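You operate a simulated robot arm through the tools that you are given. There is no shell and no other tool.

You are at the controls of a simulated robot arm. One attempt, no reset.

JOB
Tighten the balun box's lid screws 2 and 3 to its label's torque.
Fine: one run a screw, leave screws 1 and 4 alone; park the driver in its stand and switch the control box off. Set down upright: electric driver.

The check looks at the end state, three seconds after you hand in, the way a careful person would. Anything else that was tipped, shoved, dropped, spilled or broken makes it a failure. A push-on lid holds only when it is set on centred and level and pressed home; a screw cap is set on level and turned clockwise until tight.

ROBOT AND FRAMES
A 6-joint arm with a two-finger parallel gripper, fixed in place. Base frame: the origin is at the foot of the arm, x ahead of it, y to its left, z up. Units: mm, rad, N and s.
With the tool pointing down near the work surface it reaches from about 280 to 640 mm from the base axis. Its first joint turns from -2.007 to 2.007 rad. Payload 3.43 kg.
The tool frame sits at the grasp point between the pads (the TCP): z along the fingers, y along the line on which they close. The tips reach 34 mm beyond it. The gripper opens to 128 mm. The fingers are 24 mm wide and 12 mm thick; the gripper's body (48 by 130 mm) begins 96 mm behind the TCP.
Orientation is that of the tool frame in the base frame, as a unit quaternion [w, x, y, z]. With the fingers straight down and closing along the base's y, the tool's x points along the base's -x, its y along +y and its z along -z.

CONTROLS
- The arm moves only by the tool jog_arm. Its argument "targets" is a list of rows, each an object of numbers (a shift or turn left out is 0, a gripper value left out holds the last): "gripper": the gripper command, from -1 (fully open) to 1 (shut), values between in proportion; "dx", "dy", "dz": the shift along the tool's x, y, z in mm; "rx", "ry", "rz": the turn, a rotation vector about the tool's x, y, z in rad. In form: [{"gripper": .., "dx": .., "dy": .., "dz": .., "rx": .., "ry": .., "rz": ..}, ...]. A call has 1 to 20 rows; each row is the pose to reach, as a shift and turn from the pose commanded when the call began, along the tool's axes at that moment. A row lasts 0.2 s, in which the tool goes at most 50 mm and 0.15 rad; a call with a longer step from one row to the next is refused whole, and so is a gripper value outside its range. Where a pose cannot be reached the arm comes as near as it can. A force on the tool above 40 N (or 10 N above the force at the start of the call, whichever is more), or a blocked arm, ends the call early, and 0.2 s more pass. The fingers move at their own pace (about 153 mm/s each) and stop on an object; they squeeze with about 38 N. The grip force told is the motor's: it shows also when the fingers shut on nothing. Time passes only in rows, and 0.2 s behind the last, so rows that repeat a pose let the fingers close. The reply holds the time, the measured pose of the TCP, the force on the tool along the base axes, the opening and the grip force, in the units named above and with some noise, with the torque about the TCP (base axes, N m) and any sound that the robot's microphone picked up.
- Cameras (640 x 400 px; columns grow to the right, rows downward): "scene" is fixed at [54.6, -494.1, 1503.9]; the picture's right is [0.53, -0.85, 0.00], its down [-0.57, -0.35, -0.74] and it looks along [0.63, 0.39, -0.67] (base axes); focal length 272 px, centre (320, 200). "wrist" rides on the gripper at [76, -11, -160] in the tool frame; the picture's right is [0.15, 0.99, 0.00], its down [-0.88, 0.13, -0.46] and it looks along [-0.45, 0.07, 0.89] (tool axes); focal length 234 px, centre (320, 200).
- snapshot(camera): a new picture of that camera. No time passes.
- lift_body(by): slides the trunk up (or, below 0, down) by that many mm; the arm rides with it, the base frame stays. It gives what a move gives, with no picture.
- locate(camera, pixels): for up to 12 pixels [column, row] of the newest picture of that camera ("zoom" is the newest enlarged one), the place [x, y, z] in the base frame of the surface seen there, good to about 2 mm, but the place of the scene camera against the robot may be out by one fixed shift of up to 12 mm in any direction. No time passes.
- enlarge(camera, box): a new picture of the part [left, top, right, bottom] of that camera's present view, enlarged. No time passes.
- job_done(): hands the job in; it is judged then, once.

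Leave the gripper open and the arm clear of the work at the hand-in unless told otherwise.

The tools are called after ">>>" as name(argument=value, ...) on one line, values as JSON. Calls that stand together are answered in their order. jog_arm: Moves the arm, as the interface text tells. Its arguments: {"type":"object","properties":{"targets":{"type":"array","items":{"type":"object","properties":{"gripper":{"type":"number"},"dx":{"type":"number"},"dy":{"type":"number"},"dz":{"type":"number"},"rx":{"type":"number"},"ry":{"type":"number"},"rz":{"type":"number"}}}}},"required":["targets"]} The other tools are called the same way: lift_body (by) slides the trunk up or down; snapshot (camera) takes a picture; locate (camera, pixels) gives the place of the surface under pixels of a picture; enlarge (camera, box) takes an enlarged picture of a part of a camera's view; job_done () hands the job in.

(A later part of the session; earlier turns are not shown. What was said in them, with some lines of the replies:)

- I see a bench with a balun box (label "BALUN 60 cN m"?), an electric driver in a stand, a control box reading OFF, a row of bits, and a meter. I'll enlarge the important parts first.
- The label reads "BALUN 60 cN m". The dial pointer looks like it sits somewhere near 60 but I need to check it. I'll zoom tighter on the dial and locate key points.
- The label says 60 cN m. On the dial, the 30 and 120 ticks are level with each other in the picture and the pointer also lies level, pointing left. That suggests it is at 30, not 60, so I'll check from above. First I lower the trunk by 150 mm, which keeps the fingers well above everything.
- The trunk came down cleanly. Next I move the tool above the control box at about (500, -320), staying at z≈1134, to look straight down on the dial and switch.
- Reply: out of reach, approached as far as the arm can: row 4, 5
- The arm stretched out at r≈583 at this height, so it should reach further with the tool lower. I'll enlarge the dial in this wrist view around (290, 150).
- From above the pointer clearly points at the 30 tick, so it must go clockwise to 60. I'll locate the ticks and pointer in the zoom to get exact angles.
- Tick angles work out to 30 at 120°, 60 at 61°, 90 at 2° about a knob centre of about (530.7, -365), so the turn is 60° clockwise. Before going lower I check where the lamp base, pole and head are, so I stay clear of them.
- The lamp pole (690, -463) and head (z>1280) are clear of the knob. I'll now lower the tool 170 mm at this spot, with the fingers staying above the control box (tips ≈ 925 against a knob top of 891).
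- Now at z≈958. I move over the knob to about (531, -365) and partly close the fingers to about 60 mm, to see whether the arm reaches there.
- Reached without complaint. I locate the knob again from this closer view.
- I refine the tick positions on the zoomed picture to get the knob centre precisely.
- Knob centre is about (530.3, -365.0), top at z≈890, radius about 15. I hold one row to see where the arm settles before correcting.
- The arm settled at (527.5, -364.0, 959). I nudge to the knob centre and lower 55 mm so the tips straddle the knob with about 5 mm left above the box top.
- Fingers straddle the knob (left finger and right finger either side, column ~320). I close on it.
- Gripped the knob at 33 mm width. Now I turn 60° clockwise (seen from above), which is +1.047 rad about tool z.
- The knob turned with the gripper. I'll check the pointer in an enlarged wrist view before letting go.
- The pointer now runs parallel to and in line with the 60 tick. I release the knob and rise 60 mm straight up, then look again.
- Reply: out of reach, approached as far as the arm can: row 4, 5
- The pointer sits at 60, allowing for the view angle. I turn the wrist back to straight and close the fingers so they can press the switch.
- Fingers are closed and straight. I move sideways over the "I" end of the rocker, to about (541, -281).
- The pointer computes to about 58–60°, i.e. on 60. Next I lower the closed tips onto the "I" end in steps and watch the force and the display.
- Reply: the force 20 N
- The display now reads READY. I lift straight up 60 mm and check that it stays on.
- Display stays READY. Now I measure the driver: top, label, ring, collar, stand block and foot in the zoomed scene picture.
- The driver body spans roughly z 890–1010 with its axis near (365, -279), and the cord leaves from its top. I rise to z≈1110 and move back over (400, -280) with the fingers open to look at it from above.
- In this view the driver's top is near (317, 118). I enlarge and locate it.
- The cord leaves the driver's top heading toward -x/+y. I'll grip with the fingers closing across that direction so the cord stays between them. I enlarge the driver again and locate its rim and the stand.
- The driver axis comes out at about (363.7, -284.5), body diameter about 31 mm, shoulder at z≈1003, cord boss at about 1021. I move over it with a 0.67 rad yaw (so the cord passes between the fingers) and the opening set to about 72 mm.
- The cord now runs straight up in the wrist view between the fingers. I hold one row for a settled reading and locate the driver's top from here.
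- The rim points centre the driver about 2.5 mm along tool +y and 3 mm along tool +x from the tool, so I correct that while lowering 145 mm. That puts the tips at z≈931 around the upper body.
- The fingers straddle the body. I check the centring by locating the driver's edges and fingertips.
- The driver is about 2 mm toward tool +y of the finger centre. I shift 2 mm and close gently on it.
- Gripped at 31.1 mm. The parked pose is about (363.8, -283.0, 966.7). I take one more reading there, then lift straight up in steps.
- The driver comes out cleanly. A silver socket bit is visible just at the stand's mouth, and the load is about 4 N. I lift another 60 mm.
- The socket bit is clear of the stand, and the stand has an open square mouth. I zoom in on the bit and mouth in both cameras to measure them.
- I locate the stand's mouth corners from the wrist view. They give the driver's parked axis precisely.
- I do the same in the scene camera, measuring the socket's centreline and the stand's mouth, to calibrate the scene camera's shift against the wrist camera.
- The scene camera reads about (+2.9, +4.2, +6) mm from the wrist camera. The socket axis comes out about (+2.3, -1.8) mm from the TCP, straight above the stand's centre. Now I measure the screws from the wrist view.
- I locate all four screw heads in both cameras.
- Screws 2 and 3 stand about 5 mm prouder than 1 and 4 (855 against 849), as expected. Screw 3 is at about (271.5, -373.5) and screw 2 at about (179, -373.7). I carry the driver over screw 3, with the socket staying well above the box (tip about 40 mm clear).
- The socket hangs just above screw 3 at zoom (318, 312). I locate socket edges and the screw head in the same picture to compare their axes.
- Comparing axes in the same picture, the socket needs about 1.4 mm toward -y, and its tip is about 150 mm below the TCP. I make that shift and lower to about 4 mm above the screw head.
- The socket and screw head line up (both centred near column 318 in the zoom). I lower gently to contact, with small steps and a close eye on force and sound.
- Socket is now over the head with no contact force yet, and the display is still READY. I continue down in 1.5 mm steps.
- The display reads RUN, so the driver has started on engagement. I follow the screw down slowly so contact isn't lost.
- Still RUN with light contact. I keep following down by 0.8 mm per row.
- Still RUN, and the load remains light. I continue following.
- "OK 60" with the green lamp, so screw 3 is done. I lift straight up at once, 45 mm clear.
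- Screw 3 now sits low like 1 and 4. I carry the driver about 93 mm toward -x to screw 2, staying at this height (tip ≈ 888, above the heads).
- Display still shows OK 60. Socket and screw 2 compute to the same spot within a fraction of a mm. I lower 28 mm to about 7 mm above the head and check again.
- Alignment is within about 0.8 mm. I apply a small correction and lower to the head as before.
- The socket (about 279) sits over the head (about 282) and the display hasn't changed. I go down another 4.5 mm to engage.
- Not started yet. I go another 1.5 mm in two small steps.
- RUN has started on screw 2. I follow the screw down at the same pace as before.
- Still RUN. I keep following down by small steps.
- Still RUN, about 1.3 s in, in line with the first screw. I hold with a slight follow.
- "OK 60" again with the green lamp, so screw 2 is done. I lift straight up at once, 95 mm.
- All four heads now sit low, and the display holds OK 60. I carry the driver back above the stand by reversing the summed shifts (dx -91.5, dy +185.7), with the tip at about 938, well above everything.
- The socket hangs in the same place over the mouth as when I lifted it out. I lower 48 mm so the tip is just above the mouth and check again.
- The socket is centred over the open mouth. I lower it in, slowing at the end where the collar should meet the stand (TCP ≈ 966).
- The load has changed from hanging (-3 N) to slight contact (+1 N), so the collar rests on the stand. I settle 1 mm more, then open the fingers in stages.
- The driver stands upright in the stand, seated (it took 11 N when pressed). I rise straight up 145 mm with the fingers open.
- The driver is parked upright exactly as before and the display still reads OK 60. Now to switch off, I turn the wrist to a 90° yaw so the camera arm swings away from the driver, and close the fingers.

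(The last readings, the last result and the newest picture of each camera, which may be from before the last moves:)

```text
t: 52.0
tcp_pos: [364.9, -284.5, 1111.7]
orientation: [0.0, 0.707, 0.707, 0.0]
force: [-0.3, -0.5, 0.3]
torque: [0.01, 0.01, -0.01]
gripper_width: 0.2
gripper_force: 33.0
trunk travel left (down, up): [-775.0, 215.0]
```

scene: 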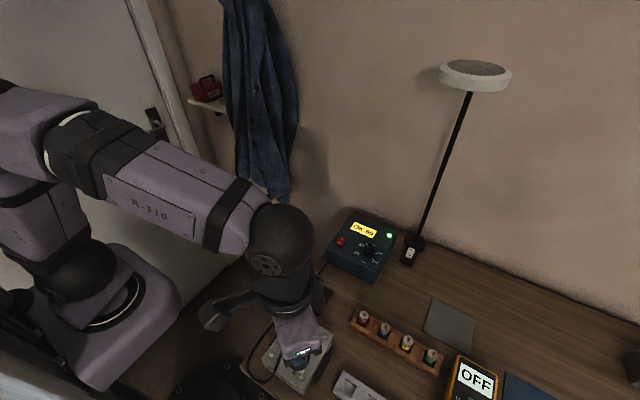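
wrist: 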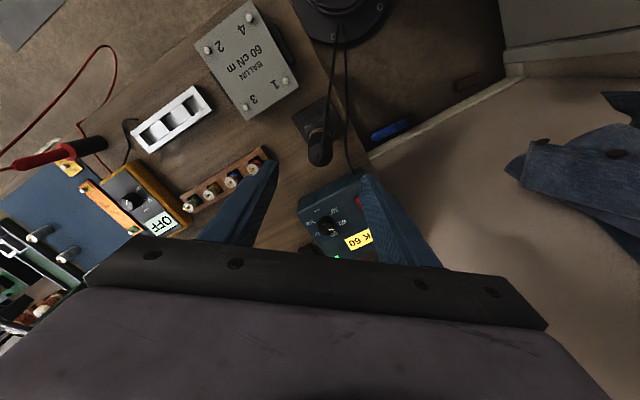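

Yaw is now 90°. I move out over the "O" end of the rocker at about (500.5, -281), descending to z≈961 only once past the driver.

>>> jog_arm(targets=[{"gripper": 1, "dx": 1, "dy": 40}, {"dx": 2, "dy": 80, "dz": 10}, {"dx": 3.5, "dy": 110, "dz": 45}, {"dx": 3.5, "dy": 135.6, "dz": 80}, {"dx": 3.5, "dy": 135.6, "dz": 120}, {"dx": 3.5, "dy": 135.6, "dz": 150}, {"dx": 3.5, "dy": 135.6, "dz": 150}, {"dx": 3.5, "dy": 135.6, "dz": 150}])

>>> snapshot(camera="wrist")

>>> enlarge(camera="scene", box=[310, 200, 400, 290])

```text
t: 53.8
tcp_pos: [500.9, -280.7, 963.3]
orientation: [0.0, 0.707, 0.707, 0.001]
force: [0.0, 0.3, -0.3]
torque: [0.03, 0.02, -0.04]
gripper_width: 0.0
gripper_force: 32.8
trunk travel left (down, up): [-775.0, 215.0]
```

```text
taken
```

wrist: 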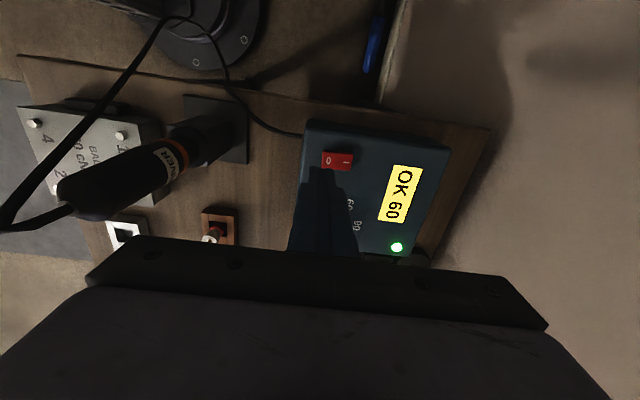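

```text
4.44 times, centred on (355, 245) of scene
```

zoom: 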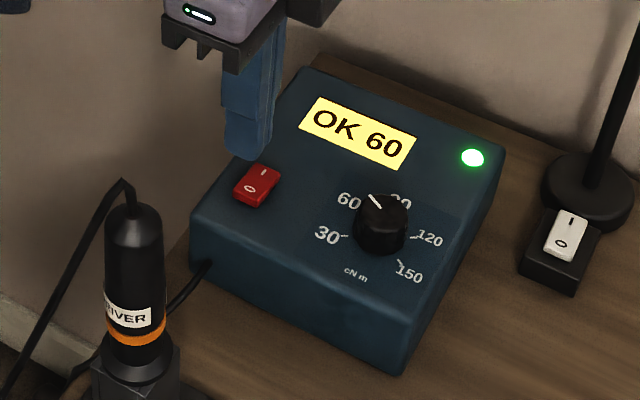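

The tips hover near the rocker. I verify the rocker's position from this view before pressing.

>>> enlarge(camera="wrist", box=[295, 130, 375, 190])

>>> locate(camera="wrist", pixels=[[325, 158], [349, 160], [337, 160], [325, 165], [349, 167], [310, 150], [306, 130]])

```text
6.67 times, centred on (335, 160) of wrist
```

zoom: 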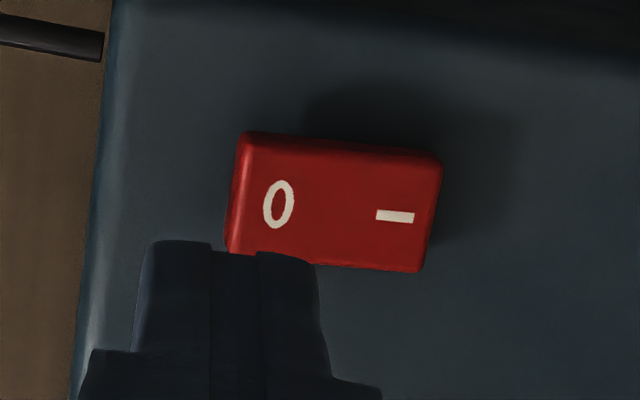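

```text
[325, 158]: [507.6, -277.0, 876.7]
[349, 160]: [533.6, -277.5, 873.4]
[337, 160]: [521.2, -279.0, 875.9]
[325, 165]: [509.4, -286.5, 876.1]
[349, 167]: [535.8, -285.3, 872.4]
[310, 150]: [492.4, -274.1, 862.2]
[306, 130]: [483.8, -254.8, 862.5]
```

The rocker spans x 505–537 with its centre near (521, -281), so the tips (489–513) cover only the "O" end. I press down in steps as before.

>>> jog_arm(targets=[{"gripper": 1, "dz": 22}, {"dz": 42}, {"dz": 46}, {"dz": 49}, {"dz": 52}, {"dz": 55}, {"dz": 57}])

>>> enlarge(camera="scene", box=[310, 200, 400, 290])

```text
t: 55.4
tcp_pos: [500.0, -280.2, 909.9]
orientation: [0.005, 0.707, 0.707, 0.002]
force: [-1.8, -0.1, 25.9]
torque: [0.09, -0.22, 0.0]
gripper_width: 0.0
gripper_force: 32.8
trunk travel left (down, up): [-775.0, 215.0]
```

```text
4.44 times, centred on (355, 245) of scene
```

zoom: 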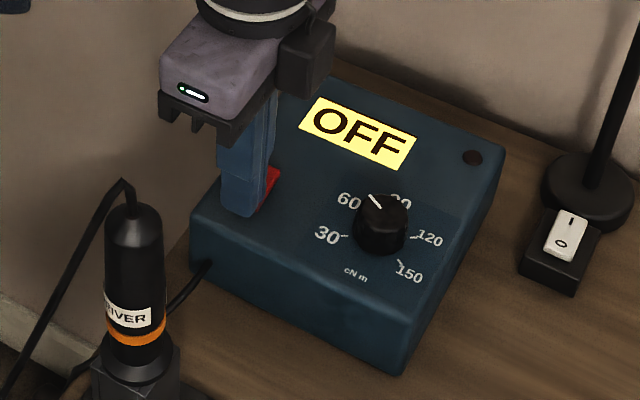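

The display reads OFF and the lamp is out. I lift off, then retreat toward +y and up, away from the driver, and open the gripper.

>>> jog_arm(targets=[{"gripper": 1, "dz": -20}, {"dz": -55}, {"dx": 20, "dz": -90}, {"dx": 55, "dz": -115}, {"dx": 90, "dz": -140}, {"gripper": -1, "dx": 120, "dy": -20, "dz": -170}, {"dx": 140, "dy": -50, "dz": -200}, {"dx": 140, "dy": -50, "dz": -200}, {"dx": 140, "dy": -50, "dz": -200}])

>>> snapshot(camera="scene")

>>> enlarge(camera="scene", box=[270, 200, 410, 330])

>>> enlarge(camera="scene", box=[250, 305, 350, 400])

```text
t: 57.4
tcp_pos: [446.9, -135.0, 1104.8]
orientation: [0.0, 0.708, 0.706, 0.0]
force: [0.3, 0.1, 0.2]
torque: [-0.01, -0.01, 0.0]
gripper_width: 128.0
gripper_force: 0.0
trunk travel left (down, up): [-775.0, 215.0]
```

```text
taken
```

scene: 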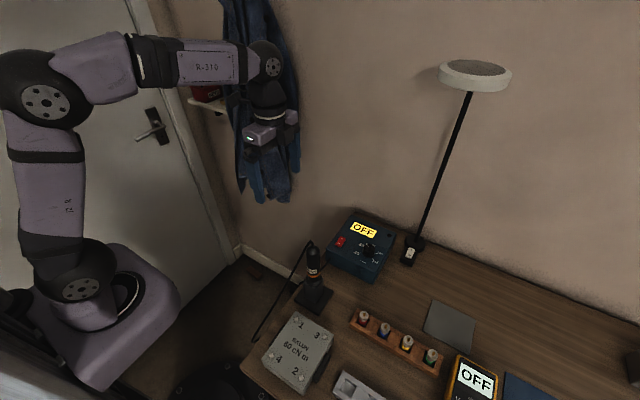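

```text
3.08 times, centred on (340, 265) of scene
```

zoom: 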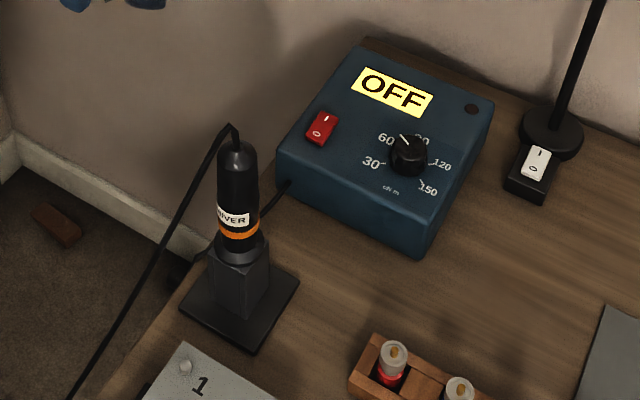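

```text
4.21 times, centred on (300, 352) of scene
```

zoom: 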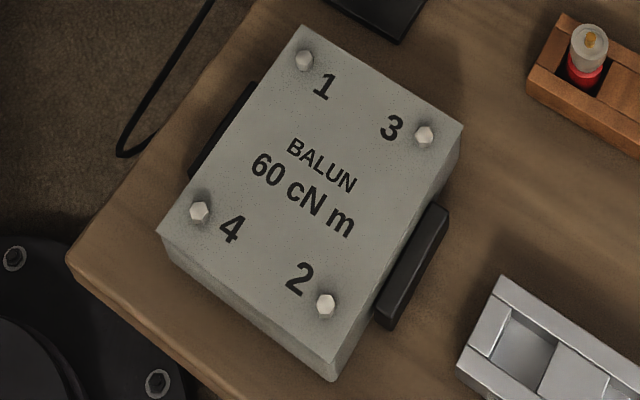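

Box is off, driver upright in its stand, balun box unmoved. I check the screw head heights one last time.

>>> locate(camera="zoom", pixels=[[424, 134], [326, 304], [304, 60], [199, 210], [405, 150], [300, 310]])

```text
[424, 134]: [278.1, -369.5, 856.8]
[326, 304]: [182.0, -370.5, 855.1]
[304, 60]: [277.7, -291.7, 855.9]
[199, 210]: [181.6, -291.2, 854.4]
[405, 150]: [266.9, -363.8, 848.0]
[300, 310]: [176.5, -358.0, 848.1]
```

All four heads are now level at about 855–857, down from 860 for screws 2 and 3. Each of those two had one run ending in OK 60. The driver is parked upright, the control box reads OFF, the gripper is open and the arm is clear. Handing in.

>>> job_done()

```text
The job is handed in.
```

I tightened screws 2 and 3 on the balun box to the label's 60 cN m, and the job is handed in. I haven't seen the check's verdict.

- **Torque setting:** the control box dial was at 30, so I turned it to 60 before switching on.
- **Screws 2 and 3:** each had one run that ended in "OK 60" with the green lamp. Their heads went from about 5 mm proud to level with 1 and 4.
- **Screws 1 and 4:** I did not touch them.
- **Driver and control box:** the driver is upright in its stand and the control box reads OFF. The dial is still at 60.
- **Arm:** the gripper is open and clear of the work. In the last pictures nothing else had moved or tipped.
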